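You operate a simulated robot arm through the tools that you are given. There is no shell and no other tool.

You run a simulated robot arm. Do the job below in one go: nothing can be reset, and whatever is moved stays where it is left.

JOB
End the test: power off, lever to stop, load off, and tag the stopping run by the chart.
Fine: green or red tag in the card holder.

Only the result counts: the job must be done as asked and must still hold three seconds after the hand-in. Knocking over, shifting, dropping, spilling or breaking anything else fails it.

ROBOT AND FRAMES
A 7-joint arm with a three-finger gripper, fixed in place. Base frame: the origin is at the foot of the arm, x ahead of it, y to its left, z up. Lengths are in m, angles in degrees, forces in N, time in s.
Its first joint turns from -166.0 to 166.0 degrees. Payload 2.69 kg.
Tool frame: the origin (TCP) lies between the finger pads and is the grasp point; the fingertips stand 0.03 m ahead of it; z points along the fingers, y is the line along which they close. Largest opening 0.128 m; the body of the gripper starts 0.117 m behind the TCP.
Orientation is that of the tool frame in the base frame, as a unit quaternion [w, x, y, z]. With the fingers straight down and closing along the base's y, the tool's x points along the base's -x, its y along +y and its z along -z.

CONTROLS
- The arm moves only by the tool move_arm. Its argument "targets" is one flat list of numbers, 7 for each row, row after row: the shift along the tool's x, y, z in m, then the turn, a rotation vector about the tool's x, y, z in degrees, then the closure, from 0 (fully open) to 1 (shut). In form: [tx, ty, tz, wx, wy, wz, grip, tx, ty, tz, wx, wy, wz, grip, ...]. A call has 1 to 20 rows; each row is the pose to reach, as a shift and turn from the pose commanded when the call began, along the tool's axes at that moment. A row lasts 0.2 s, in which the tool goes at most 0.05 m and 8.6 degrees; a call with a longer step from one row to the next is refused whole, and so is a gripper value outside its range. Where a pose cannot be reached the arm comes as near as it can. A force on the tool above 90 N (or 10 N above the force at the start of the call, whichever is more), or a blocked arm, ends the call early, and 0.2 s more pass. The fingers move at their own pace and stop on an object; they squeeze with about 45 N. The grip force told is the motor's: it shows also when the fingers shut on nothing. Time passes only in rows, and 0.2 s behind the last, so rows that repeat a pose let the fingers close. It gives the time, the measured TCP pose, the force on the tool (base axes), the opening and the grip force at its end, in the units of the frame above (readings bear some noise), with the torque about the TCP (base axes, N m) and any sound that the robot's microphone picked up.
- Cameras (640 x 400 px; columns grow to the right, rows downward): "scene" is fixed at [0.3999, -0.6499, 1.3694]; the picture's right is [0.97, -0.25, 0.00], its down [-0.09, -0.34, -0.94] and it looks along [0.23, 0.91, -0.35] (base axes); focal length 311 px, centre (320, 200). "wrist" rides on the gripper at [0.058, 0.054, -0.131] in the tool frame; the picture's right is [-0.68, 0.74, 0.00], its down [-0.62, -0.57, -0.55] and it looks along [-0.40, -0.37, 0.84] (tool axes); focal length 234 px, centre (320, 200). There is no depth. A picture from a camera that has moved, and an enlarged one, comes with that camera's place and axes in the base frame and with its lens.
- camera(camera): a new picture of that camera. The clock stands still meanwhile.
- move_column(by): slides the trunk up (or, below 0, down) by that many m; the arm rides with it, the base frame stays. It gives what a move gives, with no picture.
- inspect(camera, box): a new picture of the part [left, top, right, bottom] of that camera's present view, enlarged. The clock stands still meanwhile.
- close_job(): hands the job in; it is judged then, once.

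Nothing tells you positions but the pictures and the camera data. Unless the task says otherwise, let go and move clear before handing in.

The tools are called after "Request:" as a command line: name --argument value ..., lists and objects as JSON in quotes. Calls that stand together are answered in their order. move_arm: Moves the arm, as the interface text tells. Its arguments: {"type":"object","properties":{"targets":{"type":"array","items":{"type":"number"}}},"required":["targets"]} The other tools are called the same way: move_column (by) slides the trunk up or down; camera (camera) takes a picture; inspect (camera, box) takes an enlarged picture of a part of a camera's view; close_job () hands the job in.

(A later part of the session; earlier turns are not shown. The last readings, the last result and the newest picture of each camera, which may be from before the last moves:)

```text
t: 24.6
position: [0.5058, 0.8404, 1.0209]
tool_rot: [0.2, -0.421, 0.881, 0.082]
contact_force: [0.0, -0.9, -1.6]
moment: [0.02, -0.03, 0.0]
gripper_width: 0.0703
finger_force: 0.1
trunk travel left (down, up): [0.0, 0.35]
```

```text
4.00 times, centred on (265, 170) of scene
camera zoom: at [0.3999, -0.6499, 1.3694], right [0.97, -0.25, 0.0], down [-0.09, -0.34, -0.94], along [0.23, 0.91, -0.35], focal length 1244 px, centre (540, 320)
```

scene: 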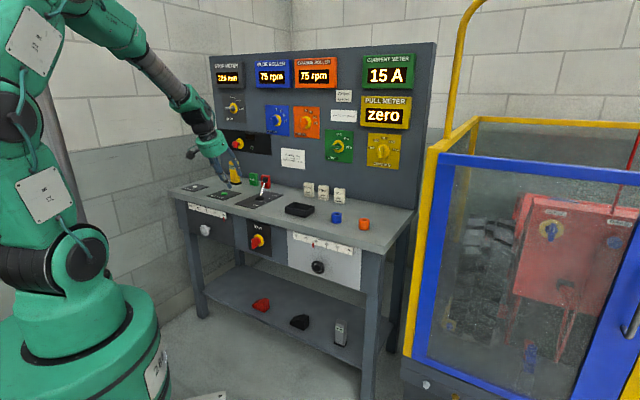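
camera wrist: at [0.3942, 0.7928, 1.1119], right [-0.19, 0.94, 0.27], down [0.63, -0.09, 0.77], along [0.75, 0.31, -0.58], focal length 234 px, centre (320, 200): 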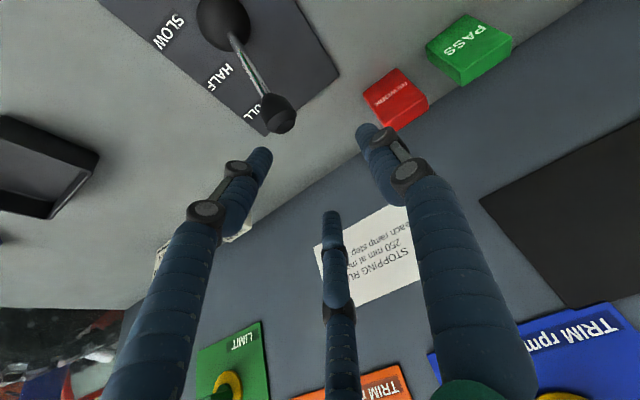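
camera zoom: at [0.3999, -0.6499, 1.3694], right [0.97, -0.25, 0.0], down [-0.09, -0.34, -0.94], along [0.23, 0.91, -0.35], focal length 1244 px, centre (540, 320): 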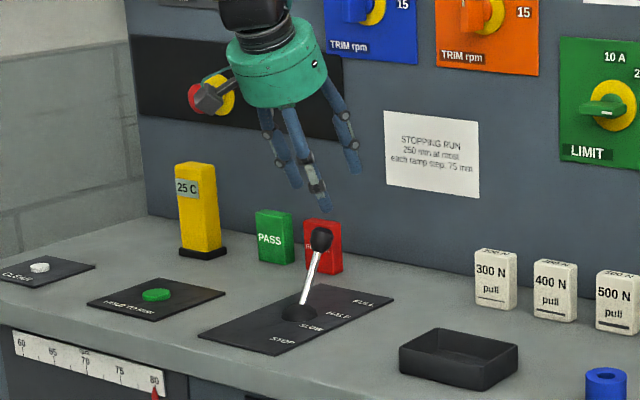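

The knob triangulates to about (0.505, 0.830, 0.929) and the pivot to about (0.470, 0.791, 0.845). I'll descend with the fingers either side of the knob and close on it.

Request:
move_arm --targets '[0.0161, -0.0012, 0.0279, 0, 0, 0, 0.45, 0.0323, -0.0025, 0.0557, 0, 0, 0, 0.45, 0.0484, -0.0037, 0.0836, 0, 0, 0, 0.45, 0.0484, -0.0037, 0.0836, 0, 0, 0, 0.45]'

Request:
camera --camera "wrist"

Request:
inspect --camera "scene" --box '[225, 140, 305, 220]'

```text
t: 25.6
position: [0.5089, 0.831, 0.9218]
tool_rot: [0.202, -0.421, 0.881, 0.083]
contact_force: [-0.5, 0.6, -0.5]
moment: [0.04, -0.03, 0.02]
gripper_width: 0.0704
finger_force: 0.0
trunk travel left (down, up): [0.0, 0.35]
```

```text
taken
camera wrist: at [0.3964, 0.7827, 1.0136], right [-0.19, 0.94, 0.27], down [0.63, -0.09, 0.77], along [0.75, 0.31, -0.58], focal length 234 px, centre (320, 200)
```

wrist: 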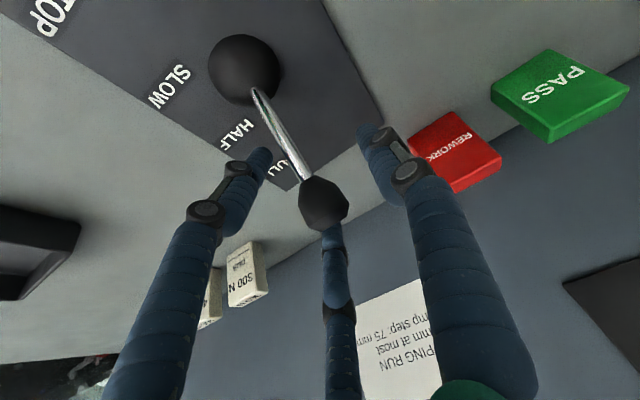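

```text
5.00 times, centred on (265, 180) of scene
camera zoom: at [0.3999, -0.6499, 1.3694], right [0.97, -0.25, 0.0], down [-0.09, -0.34, -0.94], along [0.23, 0.91, -0.35], focal length 1555 px, centre (595, 300)
```

zoom: 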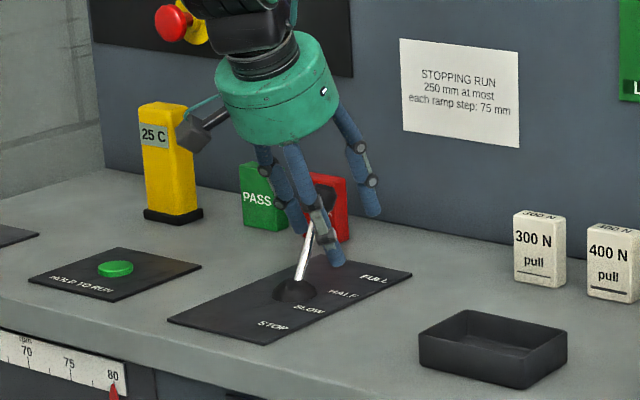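

The knob sits right at the grasp point. I'll close on it.

Request:
move_arm --targets '[0, 0, 0, 0, 0, 0, 0.7, 0, 0, 0, 0, 0, 0, 0.9, 0, 0, 0, 0, 0, 0, 1, 0, 0, 0, 0, 0, 0, 1]'

Request:
camera --camera "wrist"

```text
t: 26.6
position: [0.5088, 0.8282, 0.9204]
tool_rot: [0.2, -0.421, 0.881, 0.082]
contact_force: [7.8, -20.8, -10.6]
moment: [0.22, 0.05, 0.07]
gripper_width: 0.0327
finger_force: 44.8
trunk travel left (down, up): [0.0, 0.35]
```

```text
taken
camera wrist: at [0.3971, 0.781, 1.0123], right [-0.19, 0.95, 0.27], down [0.63, -0.09, 0.77], along [0.75, 0.31, -0.58], focal length 234 px, centre (320, 200)
```

wrist: 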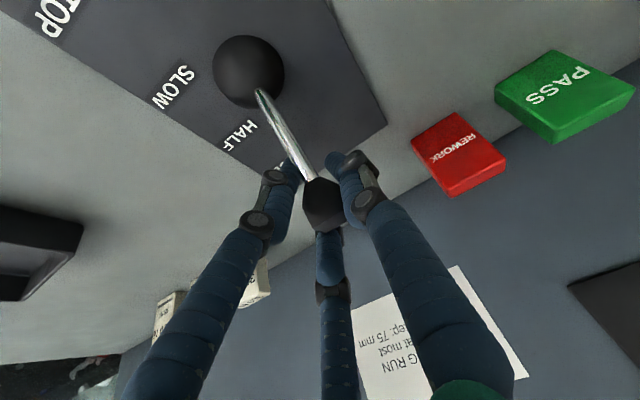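

It is gripped at 33 mm. I'll swing the knob along its arc toward STOP.

Request:
move_arm --targets '[0.0062, 0.0003, -0.0083, 0, 0, 0, 1, 0.0133, 0.0007, -0.0161, 0, 0, 0, 1, 0.0214, 0.0012, -0.0228, 0, 0, 0, 1, 0.0299, 0.0016, -0.0289, 0, 0, 0, 1, 0.0391, 0.0022, -0.034, 0, 0, 0, 1, 0.0486, 0.0027, -0.038, 0, 0, 0, 1, 0.0586, 0.0032, -0.0411, 0, 0, 0, 1, 0.0688, 0.0038, -0.0431, 0, 0, 0, 1, 0.0793, 0.0044, -0.044, 0, 0, 0, 1, 0.0897, 0.005, -0.0438, 0, 0, 0, 1, 0.0897, 0.005, -0.0438, 0, 0, 0, 1]'

Request:
camera --camera "wrist"

Request:
inspect --camera "scene" --box '[225, 140, 305, 220]'

```text
t: 28.1
position: [0.4592, 0.7841, 0.9275]
tool_rot: [0.197, -0.422, 0.881, 0.079]
contact_force: [-6.3, 30.9, -35.1]
moment: [0.56, -0.19, -0.08]
gripper_width: 0.0286
finger_force: 45.3
trunk travel left (down, up): [0.0, 0.35]
stopped in row 7: the force on the tool passed its limit at 96 N (the readings are from after the stop); the commanded pose is now the measured one
```

```text
taken
camera wrist: at [0.3486, 0.736, 1.0197], right [-0.19, 0.95, 0.26], down [0.63, -0.09, 0.77], along [0.75, 0.31, -0.58], focal length 234 px, centre (320, 200)
```

wrist: 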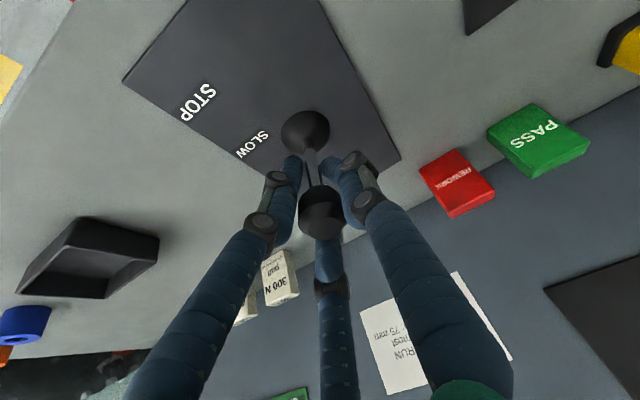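

```text
5.00 times, centred on (265, 180) of scene
camera zoom: at [0.3999, -0.6499, 1.3694], right [0.97, -0.25, 0.0], down [-0.09, -0.34, -0.94], along [0.23, 0.91, -0.35], focal length 1555 px, centre (595, 300)
```

zoom: 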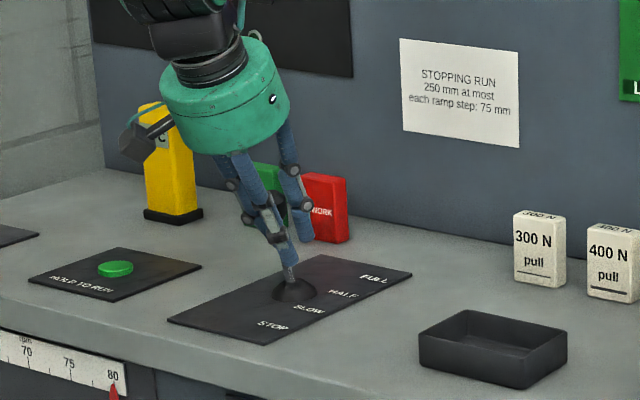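

The lever is about upright now. The pull had too much lift in it, so I'll continue with a lower arc toward STOP.

Request:
move_arm --targets '[0.0112, 0.0005, 0.0003, 0, 0, 0, 1, 0.0219, 0.001, -0.0002, 0, 0, 0, 1, 0.0331, 0.0015, 0, 0, 0, 0, 1, 0.042, 0.0019, 0.0003, 0, 0, 0, 1]'

Request:
camera --camera "wrist"

Request:
inspect --camera "scene" --box '[225, 140, 305, 220]'

```text
t: 28.5
position: [0.4577, 0.7819, 0.9266]
tool_rot: [0.203, -0.421, 0.88, 0.086]
contact_force: [20.3, 45.1, -37.7]
moment: [1.92, -1.79, -0.22]
gripper_width: 0.0283
finger_force: 44.9
trunk travel left (down, up): [0.0, 0.35]
stopped in row 2: the force on the tool passed its limit at 96 N (the readings are from after the stop); the commanded pose is now the measured one
```

```text
taken
camera wrist: at [0.346, 0.7326, 1.0178], right [-0.19, 0.94, 0.27], down [0.63, -0.1, 0.77], along [0.75, 0.32, -0.57], focal length 234 px, centre (320, 200)
```

wrist: 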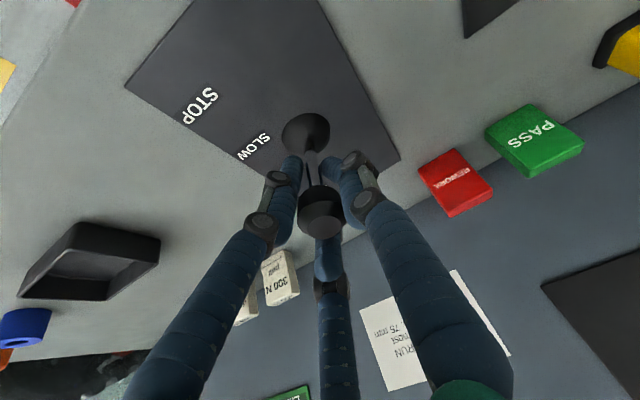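

```text
5.00 times, centred on (265, 180) of scene
camera zoom: at [0.3999, -0.6499, 1.3694], right [0.97, -0.25, 0.0], down [-0.09, -0.34, -0.94], along [0.23, 0.91, -0.35], focal length 1555 px, centre (595, 300)
```

zoom: 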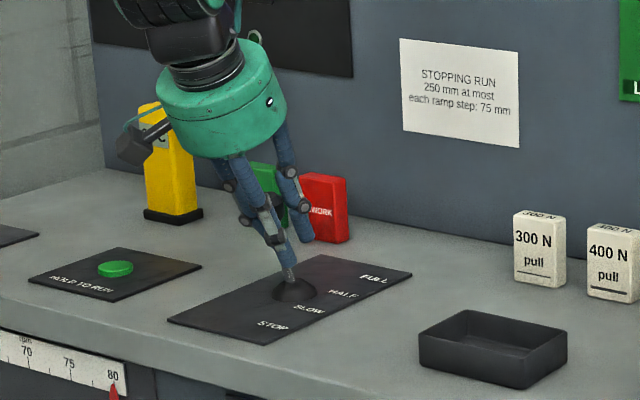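

The lever is near the SLOW position with tension along the fingers. I'll relax by shifting slightly down and see how the forces change.

Request:
move_arm --targets '[0.0017, 0, 0.0036, 0, 0, 0, 1, 0.0034, 0, 0.0073, 0, 0, 0, 1]'

```text
t: 29.1
position: [0.4562, 0.7816, 0.9265]
tool_rot: [0.205, -0.422, 0.879, 0.088]
contact_force: [9.0, 37.2, -4.4]
moment: [1.74, -1.14, 0.08]
gripper_width: 0.0281
finger_force: 44.8
trunk travel left (down, up): [0.0, 0.35]
```

The fixed grip is twisting against the knob, because the lever turns within the hand. I'll let go, rise, and push the knob from behind with closed fingers instead.

Request:
move_arm --targets '[0, 0, 0, 0, 0, 0, 0.7, 0, 0, 0, 0, 0, 0, 0.45, 0, 0, 0, 0, 0, 0, 0.45]'

Request:
camera --camera "wrist"

Request:
inspect --camera "scene" --box '[225, 140, 305, 220]'

```text
t: 29.9
position: [0.4559, 0.7768, 0.9232]
tool_rot: [0.204, -0.421, 0.88, 0.085]
contact_force: [-0.9, -0.6, 0.1]
moment: [-0.02, -0.01, 0.0]
gripper_width: 0.0704
finger_force: 0.1
trunk travel left (down, up): [0.0, 0.35]
```

```text
taken
camera wrist: at [0.3447, 0.7286, 1.0146], right [-0.19, 0.94, 0.28], down [0.63, -0.1, 0.77], along [0.75, 0.32, -0.57], focal length 234 px, centre (320, 200)
```

wrist: 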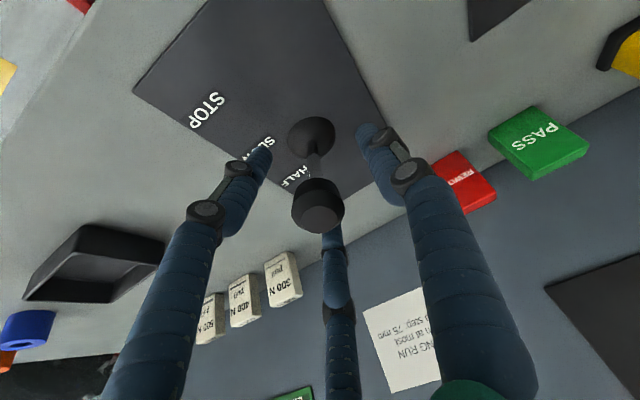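

```text
5.00 times, centred on (265, 180) of scene
camera zoom: at [0.3999, -0.6499, 1.3694], right [0.97, -0.25, 0.0], down [-0.09, -0.34, -0.94], along [0.23, 0.91, -0.35], focal length 1555 px, centre (595, 300)
```

zoom: 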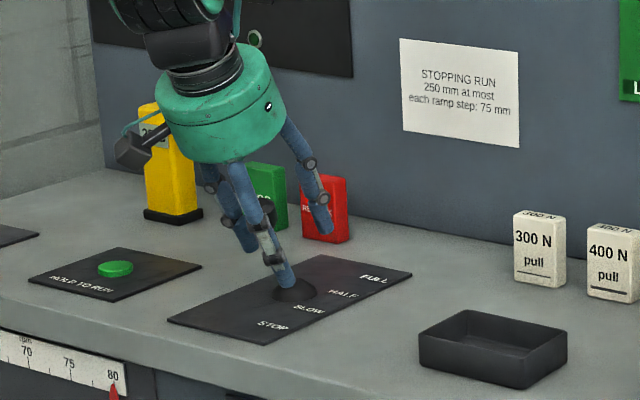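

Request:
move_arm --targets '[-0.0126, -0.0007, -0.0272, 0, 0, 0, 0.45, -0.0252, -0.0014, -0.0544, 0, 0, 0, 0.45, -0.0379, -0.0022, -0.0816, 0, 0, 0, 0.45, -0.0596, -0.0034, -0.0715, 0, 0, 0, 0.8, -0.0813, -0.0046, -0.0613, 0, 0, 0, 1, -0.0813, -0.0046, -0.0613, 0, 0, 0, 1, -0.0813, -0.0046, -0.0613, 0, 0, 0, 1]'

Request:
camera --camera "wrist"

Request:
inspect --camera "scene" --box '[225, 140, 305, 220]'

```text
t: 31.5
position: [0.4853, 0.8124, 1.0155]
tool_rot: [0.204, -0.422, 0.879, 0.086]
contact_force: [0.6, -0.1, -0.6]
moment: [0.03, 0.0, 0.03]
gripper_width: 0.0021
finger_force: 31.4
trunk travel left (down, up): [0.0, 0.35]
```

```text
taken
camera wrist: at [0.3751, 0.7632, 1.1058], right [-0.19, 0.94, 0.28], down [0.63, -0.1, 0.77], along [0.75, 0.32, -0.57], focal length 234 px, centre (320, 200)
```

wrist: 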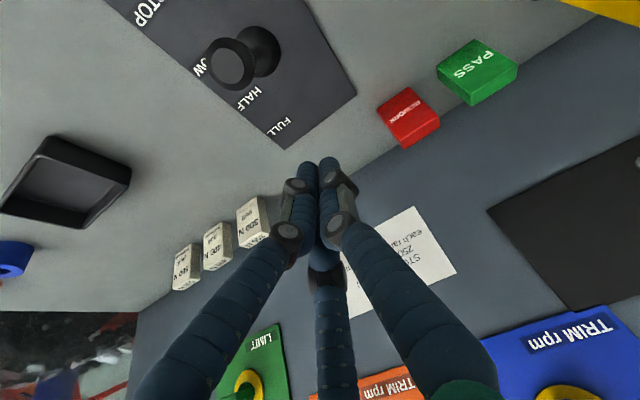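

```text
5.00 times, centred on (265, 180) of scene
camera zoom: at [0.3999, -0.6499, 1.3694], right [0.97, -0.25, 0.0], down [-0.09, -0.34, -0.94], along [0.23, 0.91, -0.35], focal length 1555 px, centre (595, 300)
```

zoom: 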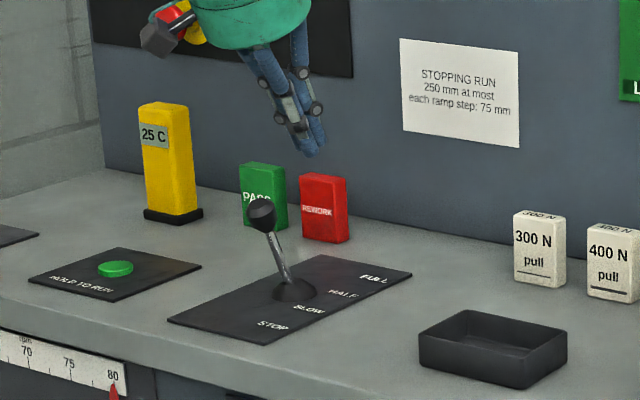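

The lever now leans past SLOW toward STOP but not fully. I'll descend behind the knob and push it the rest of the way.

Request:
move_arm --targets '[0.0158, 0.0008, 0.0329, 0, 0, 0, 1, 0.0315, 0.0015, 0.0658, 0, 0, 0, 1, 0.045, 0.0023, 0.0593, 0, 0, 0, 1, 0.0585, 0.003, 0.0529, 0, 0, 0, 1, 0.0675, 0.0035, 0.0486, 0, 0, 0, 1, 0.0765, 0.004, 0.0443, 0, 0, 0, 1, 0.0765, 0.004, 0.0443, 0, 0, 0, 1]'

Request:
camera --camera "wrist"

Request:
inspect --camera "scene" --box '[225, 140, 305, 220]'

```text
t: 33.1
position: [0.4535, 0.7755, 0.9412]
tool_rot: [0.205, -0.422, 0.879, 0.087]
contact_force: [8.7, 6.4, 5.9]
moment: [0.02, -0.08, 0.02]
gripper_width: 0.0021
finger_force: 30.7
trunk travel left (down, up): [0.0, 0.35]
```

```text
taken
camera wrist: at [0.3423, 0.7273, 1.0325], right [-0.19, 0.94, 0.28], down [0.63, -0.1, 0.77], along [0.75, 0.32, -0.57], focal length 234 px, centre (320, 200)
```

wrist: 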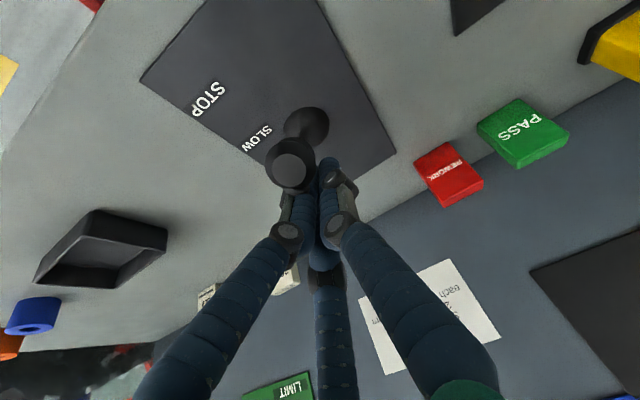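

```text
5.00 times, centred on (265, 180) of scene
camera zoom: at [0.3999, -0.6499, 1.3694], right [0.97, -0.25, 0.0], down [-0.09, -0.34, -0.94], along [0.23, 0.91, -0.35], focal length 1555 px, centre (595, 300)
```

zoom: 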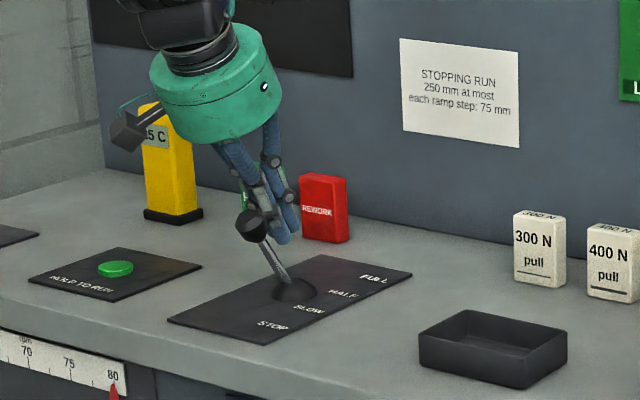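

The knob is moving with only about 10 N. I'll keep pushing toward STOP until it meets its end.

Request:
move_arm --targets '[0.0072, 0.0004, -0.0034, 0, 0, 0, 1, 0.0144, 0.0008, -0.0067, 0, 0, 0, 1, 0.0207, 0.0012, -0.0085, 0, 0, 0, 1, 0.0207, 0.0012, -0.0085, 0, 0, 0, 1]'

Request:
inspect --camera "scene" --box '[225, 140, 305, 220]'

Request:
camera --camera "wrist"

```text
t: 33.7
position: [0.4497, 0.7702, 0.9524]
tool_rot: [0.213, -0.42, 0.877, 0.093]
contact_force: [2.0, 3.0, 2.6]
moment: [-0.33, 0.35, -0.02]
gripper_width: 0.0018
finger_force: 30.6
trunk travel left (down, up): [0.0, 0.35]
stopped in row 3: the force on the tool passed its limit at 98 N (the readings are from after the stop); the commanded pose is now the measured one
```

```text
5.00 times, centred on (265, 180) of scene
camera zoom: at [0.3999, -0.6499, 1.3694], right [0.97, -0.25, 0.0], down [-0.09, -0.34, -0.94], along [0.23, 0.91, -0.35], focal length 1555 px, centre (595, 300)
```

zoom: 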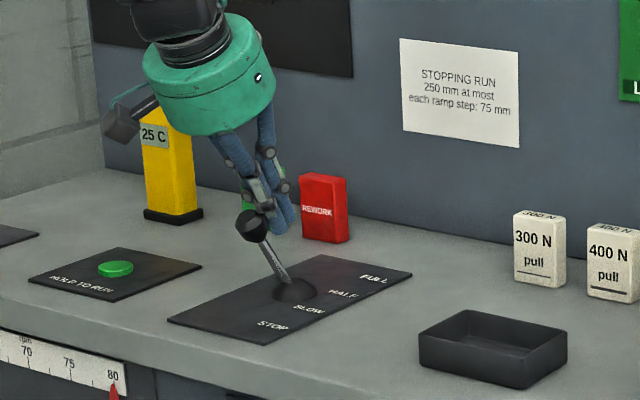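

```text
taken
camera wrist: at [0.338, 0.72, 1.0416], right [-0.2, 0.94, 0.29], down [0.62, -0.12, 0.78], along [0.76, 0.33, -0.56], focal length 234 px, centre (320, 200)
```

wrist: 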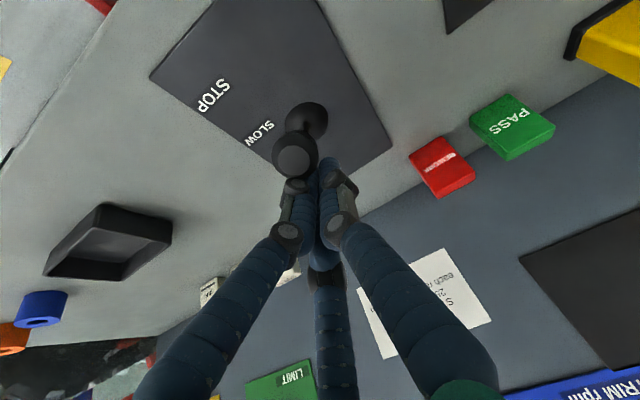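

The lever met its end stop with the knob at n≈0.851, the mirror of FULL, so it is at STOP. I'll back the fingers off and rise to confirm that it stays.

Request:
move_arm --targets '[-0.018, -0.001, 0.0086, 0, 0, 0, 1, -0.027, -0.0015, 0.012, 0, 0, 0, 1, -0.042, -0.002, -0.024, 0, 0, 0, 1, -0.057, -0.0025, -0.06, 0, 0, 0, 1, -0.072, -0.0025, -0.095, 0, 0, 0, 1]'

Request:
camera --camera "scene"

Request:
inspect --camera "scene" --box '[225, 140, 305, 220]'

Request:
inspect --camera "scene" --box '[200, 40, 440, 190]'

Request:
camera --camera "wrist"

```text
t: 34.9
position: [0.4637, 0.7867, 1.0663]
tool_rot: [0.213, -0.419, 0.878, 0.092]
contact_force: [0.9, 0.8, -0.7]
moment: [0.0, -0.04, 0.01]
gripper_width: 0.0022
finger_force: 31.5
trunk travel left (down, up): [0.0, 0.35]
```

```text
taken
```

scene: 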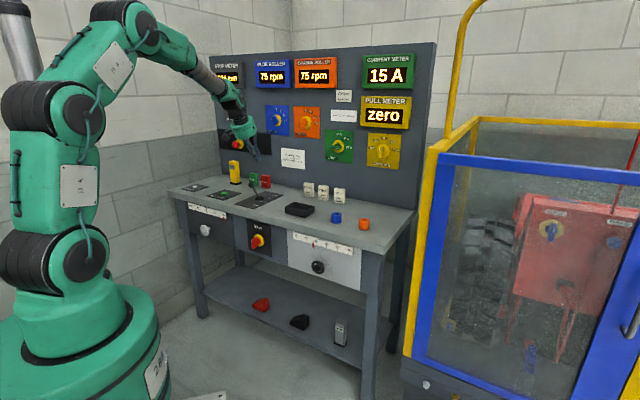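

```text
5.00 times, centred on (265, 180) of scene
camera zoom: at [0.3999, -0.6499, 1.3694], right [0.97, -0.25, 0.0], down [-0.09, -0.34, -0.94], along [0.23, 0.91, -0.35], focal length 1555 px, centre (595, 300)
```

zoom: 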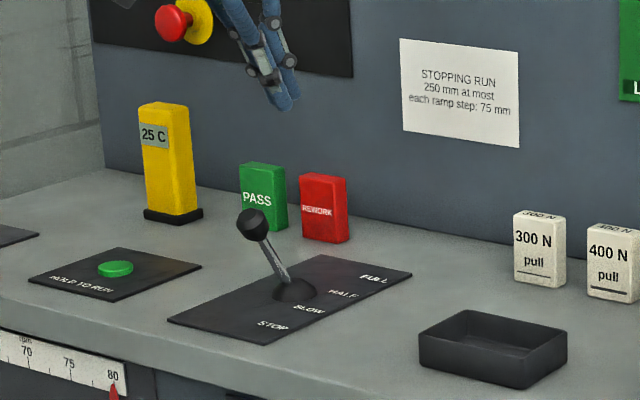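

```text
2.67 times, centred on (320, 115) of scene
camera zoom: at [0.3999, -0.6499, 1.3694], right [0.97, -0.25, 0.0], down [-0.09, -0.34, -0.94], along [0.23, 0.91, -0.35], focal length 829 px, centre (320, 427)
```

zoom: 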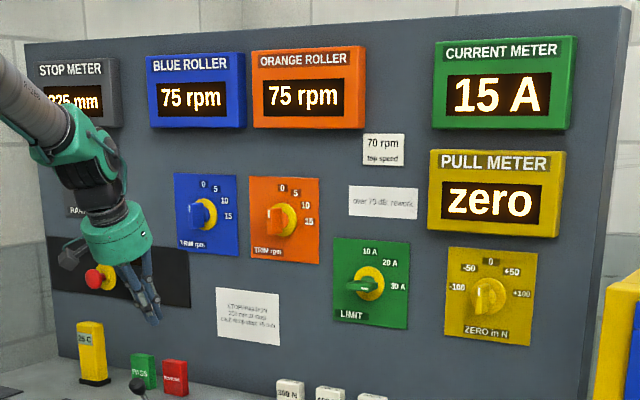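

```text
taken
camera wrist: at [0.3512, 0.736, 1.1556], right [-0.19, 0.94, 0.29], down [0.62, -0.11, 0.78], along [0.76, 0.33, -0.56], focal length 234 px, centre (320, 200)
```

wrist: 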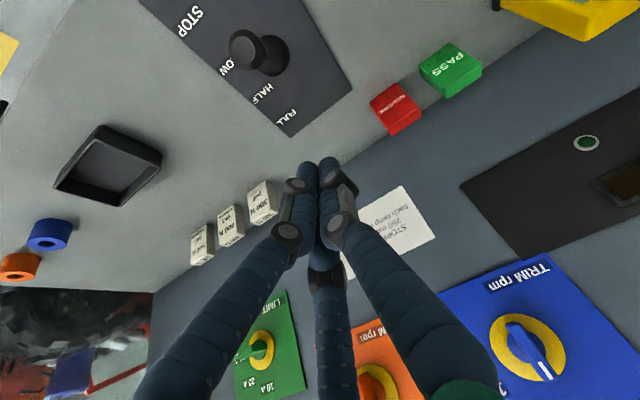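

The lever stays at STOP. Next is the load wheel, centred near (0.658, 0.386, 0.685). I'll retreat over the bench, roll the hand back and move in front of the wheel.

Request:
move_arm --targets '[0.0222, -0.0361, -0.0105, 0, 0, 8.18, 1, 0.0444, -0.0721, -0.0211, 0, 0, 16.36, 1, 0.0666, -0.1082, -0.0316, 0, 0, 24.55, 1, 0.0888, -0.1443, -0.0421, 0, 0, 32.73, 1, 0.111, -0.1803, -0.0526, 0, 0, 40.9, 1, 0.1332, -0.2164, -0.0632, 0, 0, 49.1, 1, 0.1554, -0.2524, -0.0737, 0, 0, 57.27, 1, 0.1776, -0.2885, -0.0842, 0, 0, 65.45, 1, 0.1998, -0.3246, -0.0947, 0, 0, 73.6, 1, 0.222, -0.3606, -0.1053, 0, 0, 81.8, 1, 0.2442, -0.3967, -0.1158, 0, 0, 90, 1, 0.2442, -0.3967, -0.1158, 0, 0, 90, 1]'

Request:
camera --camera "scene"

Request:
camera --camera "wrist"

```text
t: 37.5
position: [0.6028, 0.3272, 1.0698]
tool_rot: [0.085, 0.324, 0.917, 0.216]
contact_force: [0.0, 0.2, -0.6]
moment: [0.01, -0.02, 0.01]
gripper_width: 0.002
finger_force: 31.7
trunk travel left (down, up): [0.0, 0.35]
```

```text
taken
```

scene: 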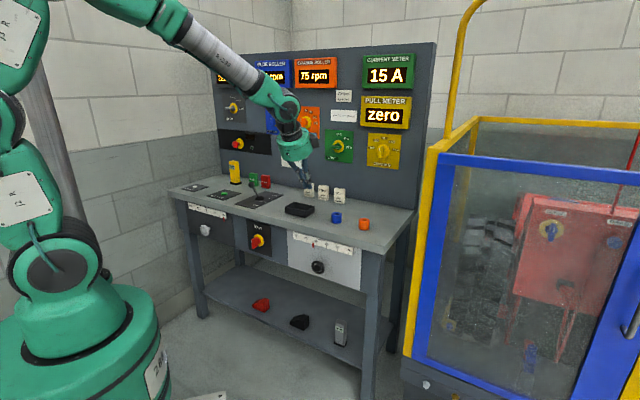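

```text
taken
camera wrist: at [0.5487, 0.3571, 1.2084], right [0.94, 0.09, 0.34], down [0.0, -0.97, 0.25], along [0.35, -0.23, -0.91], focal length 234 px, centre (320, 200)
```

wrist: 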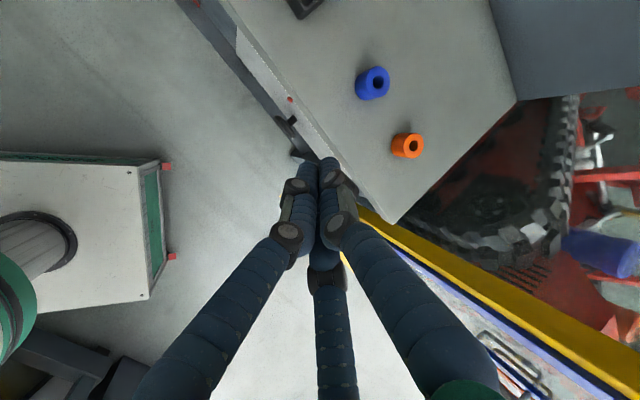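

Request:
move_arm --targets '[0.0007, -0.0188, 0.0372, 2, 0, 1, 0.8, 0.0013, -0.0376, 0.0743, 4, 0, 2, 0.7, 0.002, -0.0564, 0.1115, 6, 0, 3, 0.6, 0.0027, -0.0752, 0.1487, 8, 0, 3, 0.6, 0.0033, -0.094, 0.1858, 8, 0, 3, 0.6, 0.004, -0.1128, 0.223, 8, 0, 3, 0.6, 0.004, -0.1128, 0.223, 8, 0, 3, 0.6]'

Request:
camera --camera "wrist"

Request:
inspect --camera "scene" --box '[280, 200, 380, 290]'

```text
t: 39.1
position: [0.599, 0.3252, 0.8186]
tool_rot: [0.057, 0.353, 0.921, 0.154]
contact_force: [0.2, 0.6, 0.2]
moment: [0.01, 0.0, 0.0]
gripper_width: 0.0511
finger_force: 0.1
trunk travel left (down, up): [0.0, 0.35]
```

```text
taken
camera wrist: at [0.5614, 0.3721, 0.9581], right [0.97, 0.07, 0.23], down [-0.02, -0.94, 0.34], along [0.24, -0.33, -0.91], focal length 234 px, centre (320, 200)
```

wrist: 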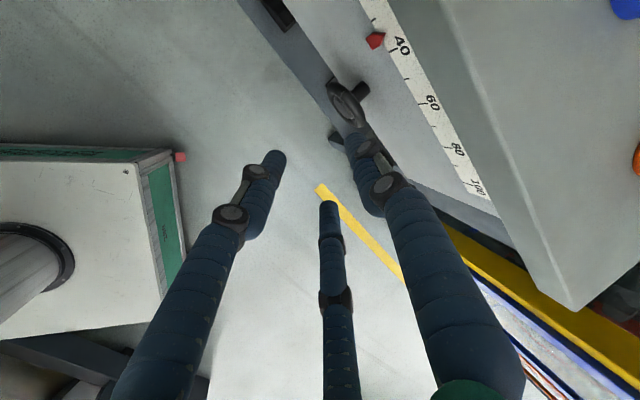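

```text
4.44 times, centred on (330, 245) of scene
camera zoom: at [0.3999, -0.6499, 1.3694], right [0.97, -0.25, 0.0], down [-0.09, -0.34, -0.94], along [0.23, 0.91, -0.35], focal length 1382 px, centre (276, 0)
```

zoom: 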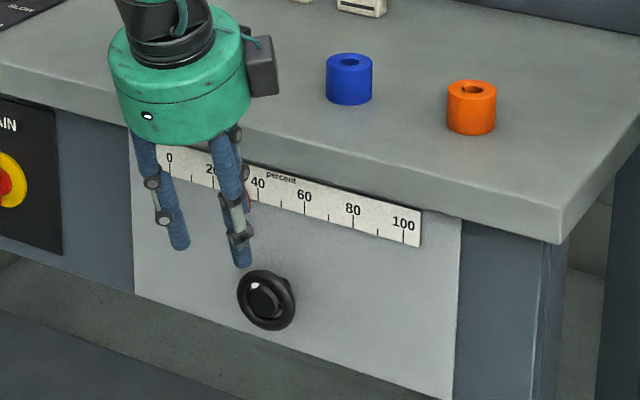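

Request:
inspect --camera "wrist" --box '[290, 20, 450, 160]'

Request:
inspect --camera "scene" --box '[300, 230, 340, 280]'

```text
2.86 times, centred on (370, 90) of wrist
camera zoom: at [0.5614, 0.3721, 0.9581], right [0.97, 0.07, 0.23], down [-0.02, -0.94, 0.34], along [0.24, -0.33, -0.91], focal length 669 px, centre (177, 514)
```

zoom: 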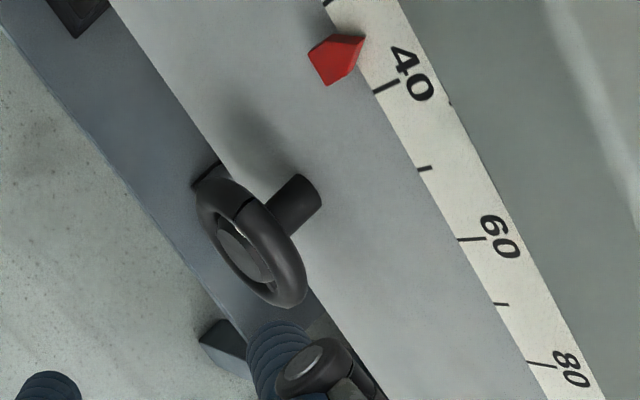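

```text
8.00 times, centred on (320, 255) of scene
camera zoom: at [0.3999, -0.6499, 1.3694], right [0.97, -0.25, 0.0], down [-0.09, -0.34, -0.94], along [0.23, 0.91, -0.35], focal length 2488 px, centre (320, -240)
```

zoom: 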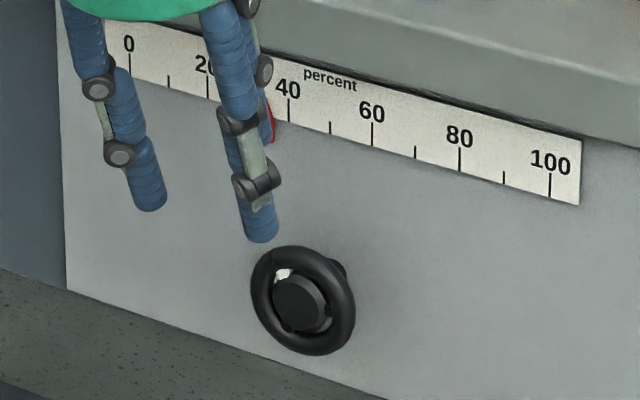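

The scale ticks show the bench is turned 45° (not 42°), so the drawer face is at n≈0.769 and the wheel about 0.742 along that direction. I'll roll the hand so the fingers straddle the wheel left and right, with the thin side of the gripper toward the bench.

Request:
move_arm --targets '[0, 0, 0, 0, 0, -7.9, 0.55, 0, 0, -0.005, 0, 0, -15.8, 0.5, 0, 0, -0.01, 0, 0, -23.7, 0.4, 0, 0, -0.015, 0, 0, -31.6, 0.35, 0, 0, -0.02, 0, 0, -39.5, 0.3, 0, 0, -0.02, 0, 0, -47.4, 0.3, 0, 0, -0.02, 0, 0, -55.3, 0.3, 0, 0, -0.02, 0, 0, -63.2, 0.3, 0, 0, -0.02, 0, 0, -71.1, 0.3, 0, 0, -0.02, 0, 0, -79, 0.3, 0, 0, -0.02, 0, 0, -86.9, 0.3, 0, 0, -0.02, 0, 0, -86.9, 0.3]'

Request:
camera --camera "wrist"

Request:
inspect --camera "scene" --box '[280, 190, 380, 290]'

```text
t: 41.7
position: [0.5974, 0.3207, 0.838]
tool_rot: [0.146, -0.378, 0.911, 0.071]
contact_force: [-0.8, 0.3, -0.1]
moment: [-0.03, -0.02, 0.05]
gripper_width: 0.0894
finger_force: 0.0
trunk travel left (down, up): [0.0, 0.35]
```

```text
taken
camera wrist: at [0.4923, 0.2896, 0.9433], right [-0.07, 0.97, 0.23], down [0.7, -0.12, 0.71], along [0.71, 0.21, -0.67], focal length 234 px, centre (320, 200)
```

wrist: 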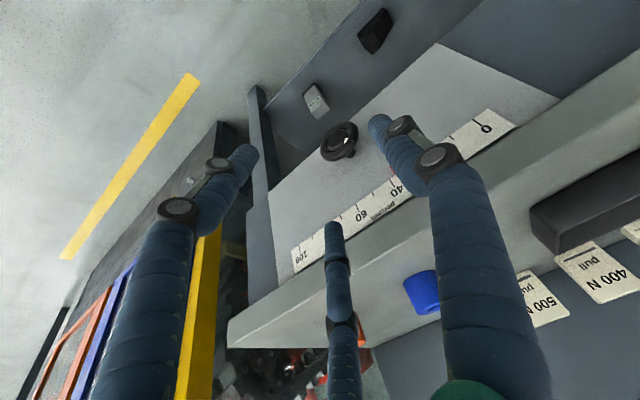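

```text
4.00 times, centred on (330, 240) of scene
camera zoom: at [0.3999, -0.6499, 1.3694], right [0.97, -0.25, 0.0], down [-0.09, -0.34, -0.94], along [0.23, 0.91, -0.35], focal length 1244 px, centre (280, 40)
```

zoom: 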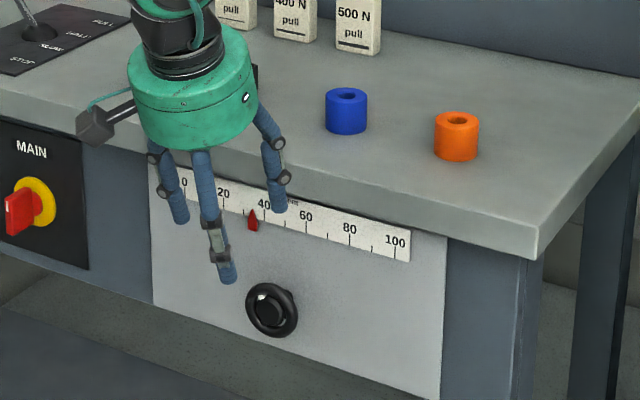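

Request:
inspect --camera "wrist" --box '[280, 90, 440, 230]'

Request:
inspect --camera "scene" --box '[300, 230, 340, 280]'

```text
2.86 times, centred on (360, 160) of wrist
camera zoom: at [0.4923, 0.2896, 0.9433], right [-0.07, 0.97, 0.23], down [0.7, -0.12, 0.71], along [0.71, 0.21, -0.67], focal length 669 px, centre (206, 314)
```

zoom: 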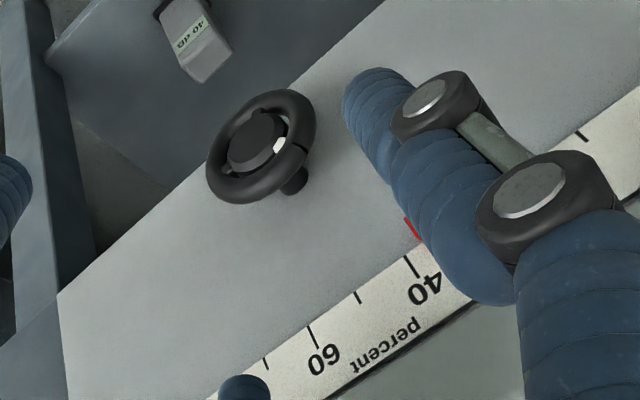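

```text
8.00 times, centred on (320, 255) of scene
camera zoom: at [0.3999, -0.6499, 1.3694], right [0.97, -0.25, 0.0], down [-0.09, -0.34, -0.94], along [0.23, 0.91, -0.35], focal length 2488 px, centre (320, -240)
```

zoom: 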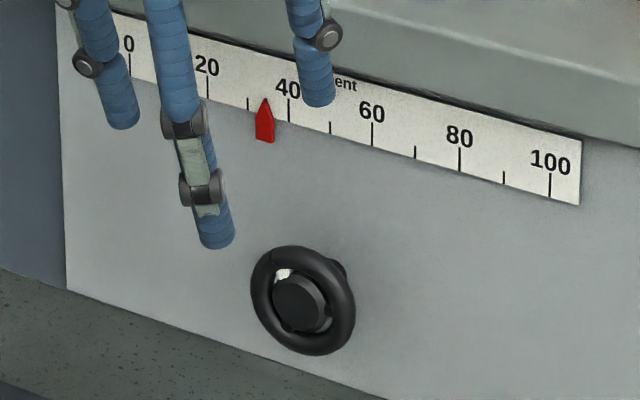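

The wheel centre refines to (0.659, 0.390, 0.680) with the pointer at about 34. I'll flatten the tool slightly for table-edge clearance and approach.

Request:
move_arm --targets '[-0.008, 0.0028, 0.0245, 0, -4.5, 0, 0.3, -0.0158, 0.0055, 0.0489, 0, -9, 0, 0.3, -0.0158, 0.0055, 0.0489, 0, -9, 0, 0.3]'

Request:
inspect --camera "scene" --box '[280, 190, 380, 290]'

Request:
camera --camera "wrist"

```text
t: 42.5
position: [0.6157, 0.3484, 0.795]
tool_rot: [0.218, -0.371, 0.897, 0.101]
contact_force: [0.2, -0.6, -0.3]
moment: [0.03, -0.01, 0.02]
gripper_width: 0.0892
finger_force: 0.1
trunk travel left (down, up): [0.0, 0.35]
```

```text
4.00 times, centred on (330, 240) of scene
camera zoom: at [0.3999, -0.6499, 1.3694], right [0.97, -0.25, 0.0], down [-0.09, -0.34, -0.94], along [0.23, 0.91, -0.35], focal length 1244 px, centre (280, 40)
```

zoom: 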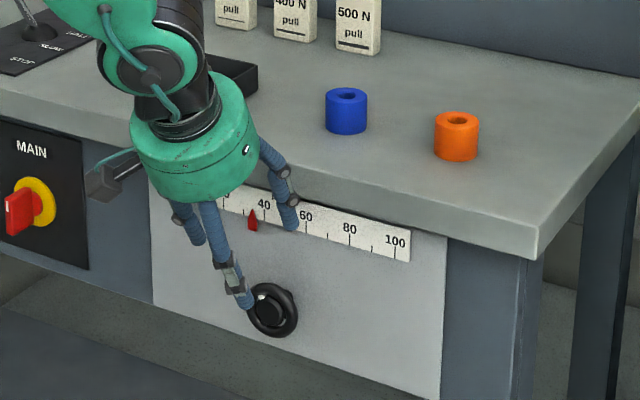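

```text
taken
camera wrist: at [0.4992, 0.306, 0.8844], right [-0.1, 0.94, 0.33], down [0.62, -0.2, 0.76], along [0.78, 0.28, -0.56], focal length 234 px, centre (320, 200)
```

wrist: 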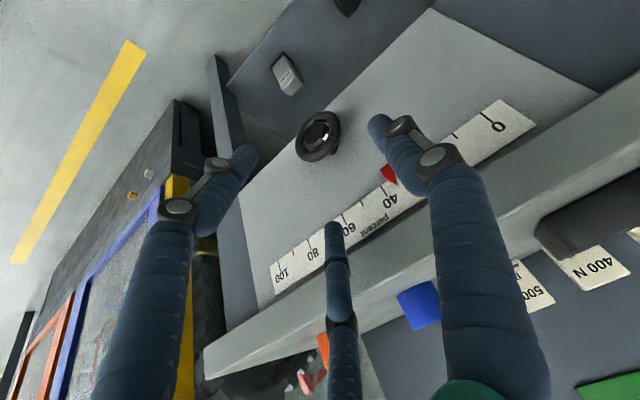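

The fingers line up on both sides of the wheel. I'll approach slowly in two stages, watching the force.

Request:
move_arm --targets '[0, 0, 0.012, 0, 0, 0, 0.3, 0, 0, 0.024, 0, 0, 0, 0.3, 0, 0, 0.036, 0, 0, 0, 0.3, 0, 0, 0.048, 0, 0, 0, 0.3, 0, 0, 0.06, 0, 0, 0, 0.3, 0, 0, 0.07, 0, 0, 0, 0.3, 0, 0, 0.078, 0, 0, 0, 0.3]'

Request:
camera --camera "wrist"

Request:
inspect --camera "scene" --box '[280, 190, 380, 290]'

```text
t: 44.1
position: [0.6383, 0.3731, 0.7262]
tool_rot: [0.216, -0.371, 0.897, 0.101]
contact_force: [0.4, -1.3, 0.0]
moment: [0.0, -0.02, -0.08]
gripper_width: 0.0921
finger_force: 0.0
trunk travel left (down, up): [0.0, 0.35]
```

```text
taken
camera wrist: at [0.5228, 0.3311, 0.8149], right [-0.1, 0.94, 0.33], down [0.62, -0.2, 0.76], along [0.78, 0.28, -0.56], focal length 234 px, centre (320, 200)
```

wrist: 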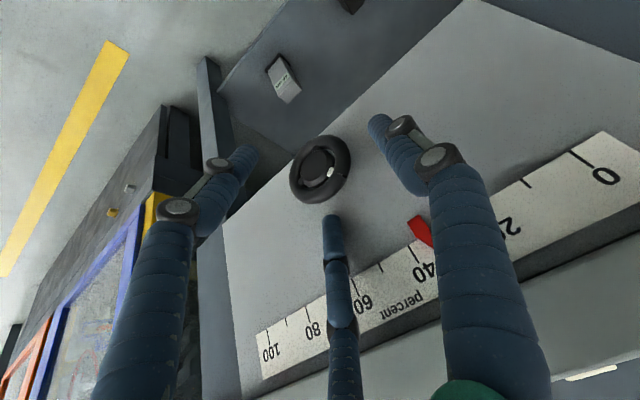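

```text
4.00 times, centred on (330, 240) of scene
camera zoom: at [0.3999, -0.6499, 1.3694], right [0.97, -0.25, 0.0], down [-0.09, -0.34, -0.94], along [0.23, 0.91, -0.35], focal length 1244 px, centre (280, 40)
```

zoom: 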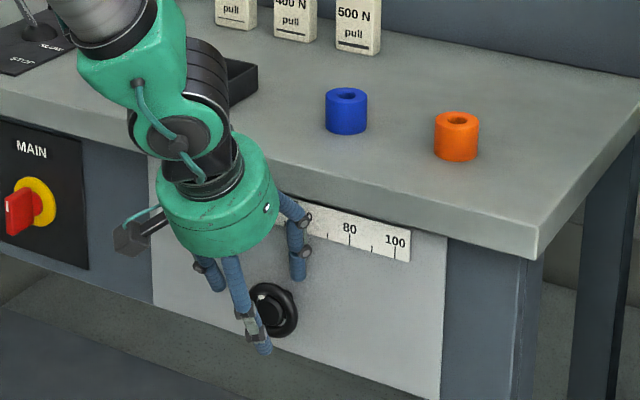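

No contact so far. I'll continue in to the wheel, with a small sideways correction.

Request:
move_arm --targets '[-0.0005, -0.001, 0.008, 0, 0, 0, 0.3, -0.001, -0.002, 0.016, 0, 0, 0, 0.3, -0.0015, -0.003, 0.024, 0, 0, 0, 0.3, -0.002, -0.0037, 0.032, 0, 0, 0, 0.3, -0.002, -0.0037, 0.04, 0, 0, 0, 0.3]'

Request:
camera --camera "wrist"

Request:
inspect --camera "scene" --box '[280, 190, 380, 290]'

```text
t: 45.3
position: [0.6532, 0.384, 0.6956]
tool_rot: [0.219, -0.37, 0.897, 0.101]
contact_force: [-45.8, -41.8, 43.5]
moment: [2.98, -5.37, -1.88]
gripper_width: 0.0956
finger_force: 0.2
trunk travel left (down, up): [0.0, 0.35]
```

```text
taken
camera wrist: at [0.5368, 0.3415, 0.7837], right [-0.1, 0.94, 0.33], down [0.61, -0.21, 0.76], along [0.78, 0.28, -0.56], focal length 234 px, centre (320, 200)
```

wrist: 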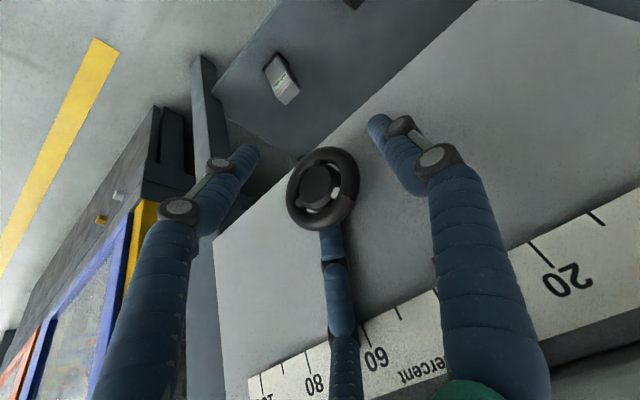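

```text
4.00 times, centred on (330, 240) of scene
camera zoom: at [0.3999, -0.6499, 1.3694], right [0.97, -0.25, 0.0], down [-0.09, -0.34, -0.94], along [0.23, 0.91, -0.35], focal length 1244 px, centre (280, 40)
```

zoom: 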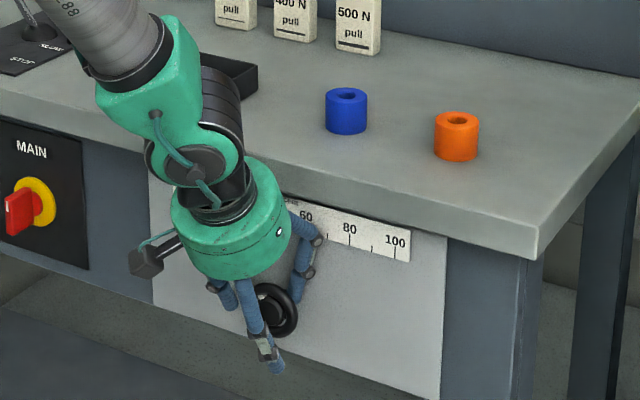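

The hand really is three-jawed: the torque shows one of the paired fingers bearing on the panel. I'll back straight out, close the fingers, and instead turn the wheel by pressing on the rim top and dragging sideways.

Request:
move_arm --targets '[0, 0, -0.03, 0, 0, 0, 0.3, 0, 0, -0.06, 0, 0, 0, 0.3, 0, 0, -0.1, 0, 0, 0, 0.3, 0, 0, -0.12, 0, 0, 0, 1, 0, 0, -0.12, 0, 0, 0, 1, 0, 0, -0.12, 0, 0, 0, 1]'

Request:
camera --camera "wrist"

Request:
inspect --camera "scene" --box '[280, 190, 380, 290]'

```text
t: 46.7
position: [0.6155, 0.3467, 0.7981]
tool_rot: [0.216, -0.371, 0.897, 0.101]
contact_force: [-0.6, -0.6, -0.3]
moment: [-0.01, 0.0, 0.01]
gripper_width: 0.002
finger_force: 31.6
trunk travel left (down, up): [0.0, 0.35]
```

```text
taken
camera wrist: at [0.5011, 0.3045, 0.8878], right [-0.1, 0.94, 0.33], down [0.62, -0.2, 0.76], along [0.78, 0.28, -0.56], focal length 234 px, centre (320, 200)
```

wrist: 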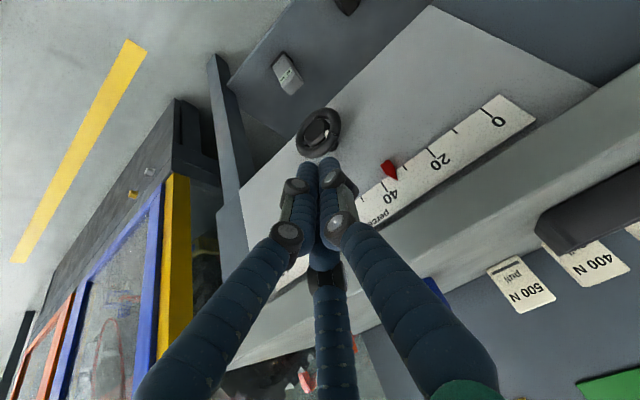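

```text
4.00 times, centred on (330, 240) of scene
camera zoom: at [0.3999, -0.6499, 1.3694], right [0.97, -0.25, 0.0], down [-0.09, -0.34, -0.94], along [0.23, 0.91, -0.35], focal length 1244 px, centre (280, 40)
```

zoom: 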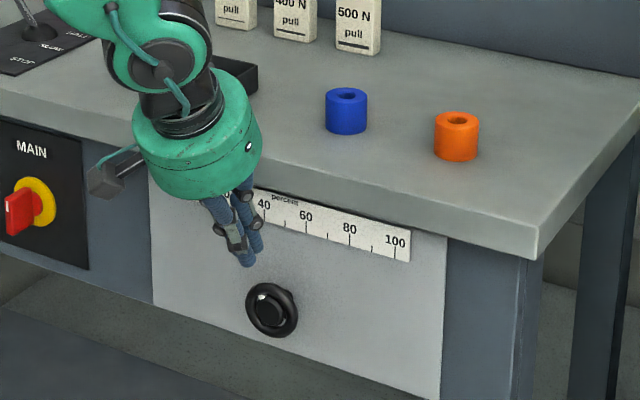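

Request:
move_arm --targets '[-0.0137, -0.0069, 0.0218, 0, 0, 0, 1, -0.0274, -0.0137, 0.0437, 0, 0, 0, 1, -0.0274, -0.0137, 0.0437, 0, 0, 0, 1]'

Request:
inspect --camera "wrist" --box '[220, 60, 420, 220]'

Request:
inspect --camera "scene" --box '[290, 215, 360, 285]'

```text
t: 47.5
position: [0.6572, 0.3685, 0.7712]
tool_rot: [0.217, -0.371, 0.897, 0.101]
contact_force: [0.5, -0.3, -0.3]
moment: [0.01, -0.02, -0.01]
gripper_width: 0.0022
finger_force: 31.9
trunk travel left (down, up): [0.0, 0.35]
```

```text
2.50 times, centred on (320, 140) of wrist
camera zoom: at [0.5414, 0.3258, 0.8602], right [-0.1, 0.94, 0.33], down [0.62, -0.2, 0.76], along [0.78, 0.28, -0.56], focal length 585 px, centre (320, 350)
```

zoom: 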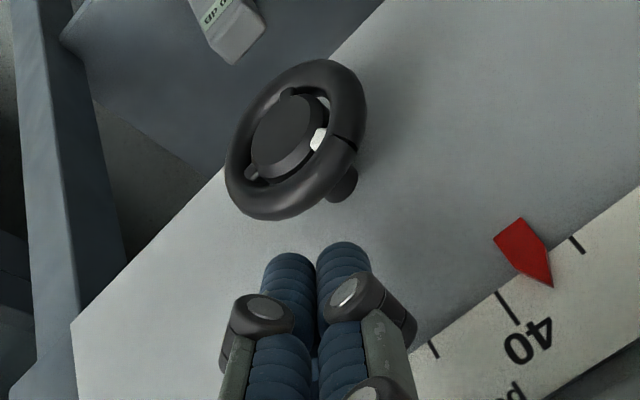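

```text
5.71 times, centred on (325, 250) of scene
camera zoom: at [0.3999, -0.6499, 1.3694], right [0.97, -0.25, 0.0], down [-0.09, -0.34, -0.94], along [0.23, 0.91, -0.35], focal length 1777 px, centre (291, -86)
```

zoom: 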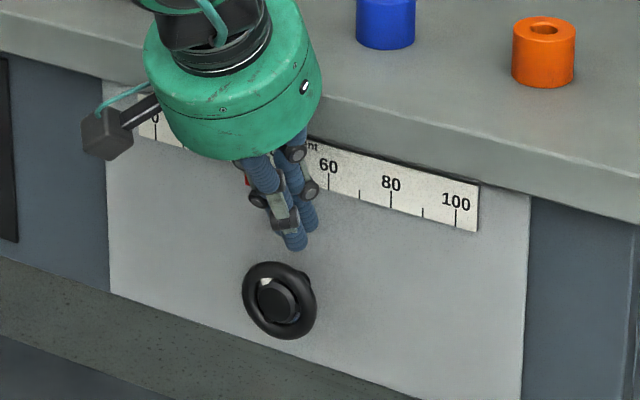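

Request:
move_arm --targets '[0.0046, -0.0002, 0.0088, 0, 0, 0, 1, 0.0093, -0.0004, 0.0177, 0, 0, 0, 1, 0.0116, -0.0005, 0.0221, 0, 0, 0, 1, 0.0116, -0.0005, 0.0221, 0, 0, 0, 1]'

Request:
inspect --camera "wrist" --box '[220, 60, 420, 220]'

Request:
inspect --camera "scene" --box '[290, 215, 360, 285]'

```text
t: 48.5
position: [0.6576, 0.367, 0.7475]
tool_rot: [0.217, -0.371, 0.897, 0.101]
contact_force: [0.2, -0.5, -0.4]
moment: [-0.02, 0.03, 0.02]
gripper_width: 0.0022
finger_force: 31.7
trunk travel left (down, up): [0.0, 0.35]
```

```text
2.50 times, centred on (320, 140) of wrist
camera zoom: at [0.5416, 0.3253, 0.8366], right [-0.1, 0.94, 0.33], down [0.62, -0.2, 0.76], along [0.78, 0.28, -0.56], focal length 585 px, centre (320, 350)
```

zoom: 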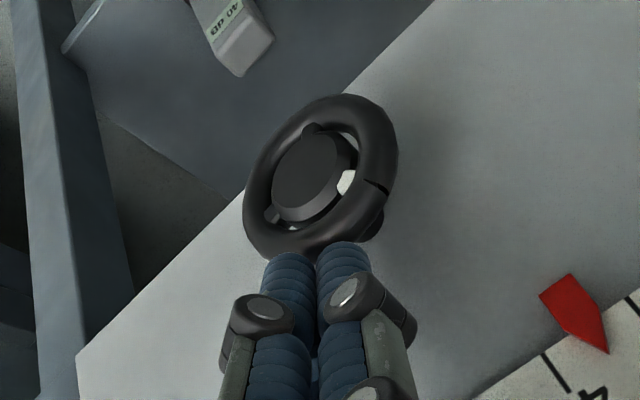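

```text
5.71 times, centred on (325, 250) of scene
camera zoom: at [0.3999, -0.6499, 1.3694], right [0.97, -0.25, 0.0], down [-0.09, -0.34, -0.94], along [0.23, 0.91, -0.35], focal length 1777 px, centre (291, -86)
```

zoom: 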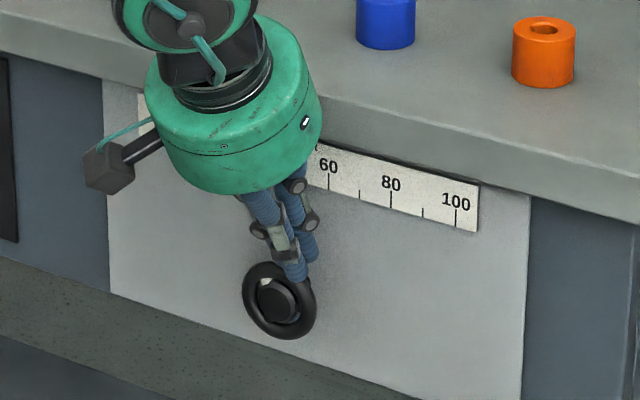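

Request:
move_arm --targets '[0.0028, -0.0001, 0.0053, 0, 0, 0, 1, 0.0056, -0.0003, 0.0106, 0, 0, 0, 1, 0.0056, -0.0003, 0.0106, 0, 0, 0, 1]'

```text
t: 49.3
position: [0.6606, 0.3678, 0.7441]
tool_rot: [0.224, -0.37, 0.896, 0.101]
contact_force: [1.4, -20.7, 74.8]
moment: [0.34, 0.22, 0.58]
gripper_width: 0.0023
finger_force: 31.0
trunk travel left (down, up): [0.0, 0.35]
```

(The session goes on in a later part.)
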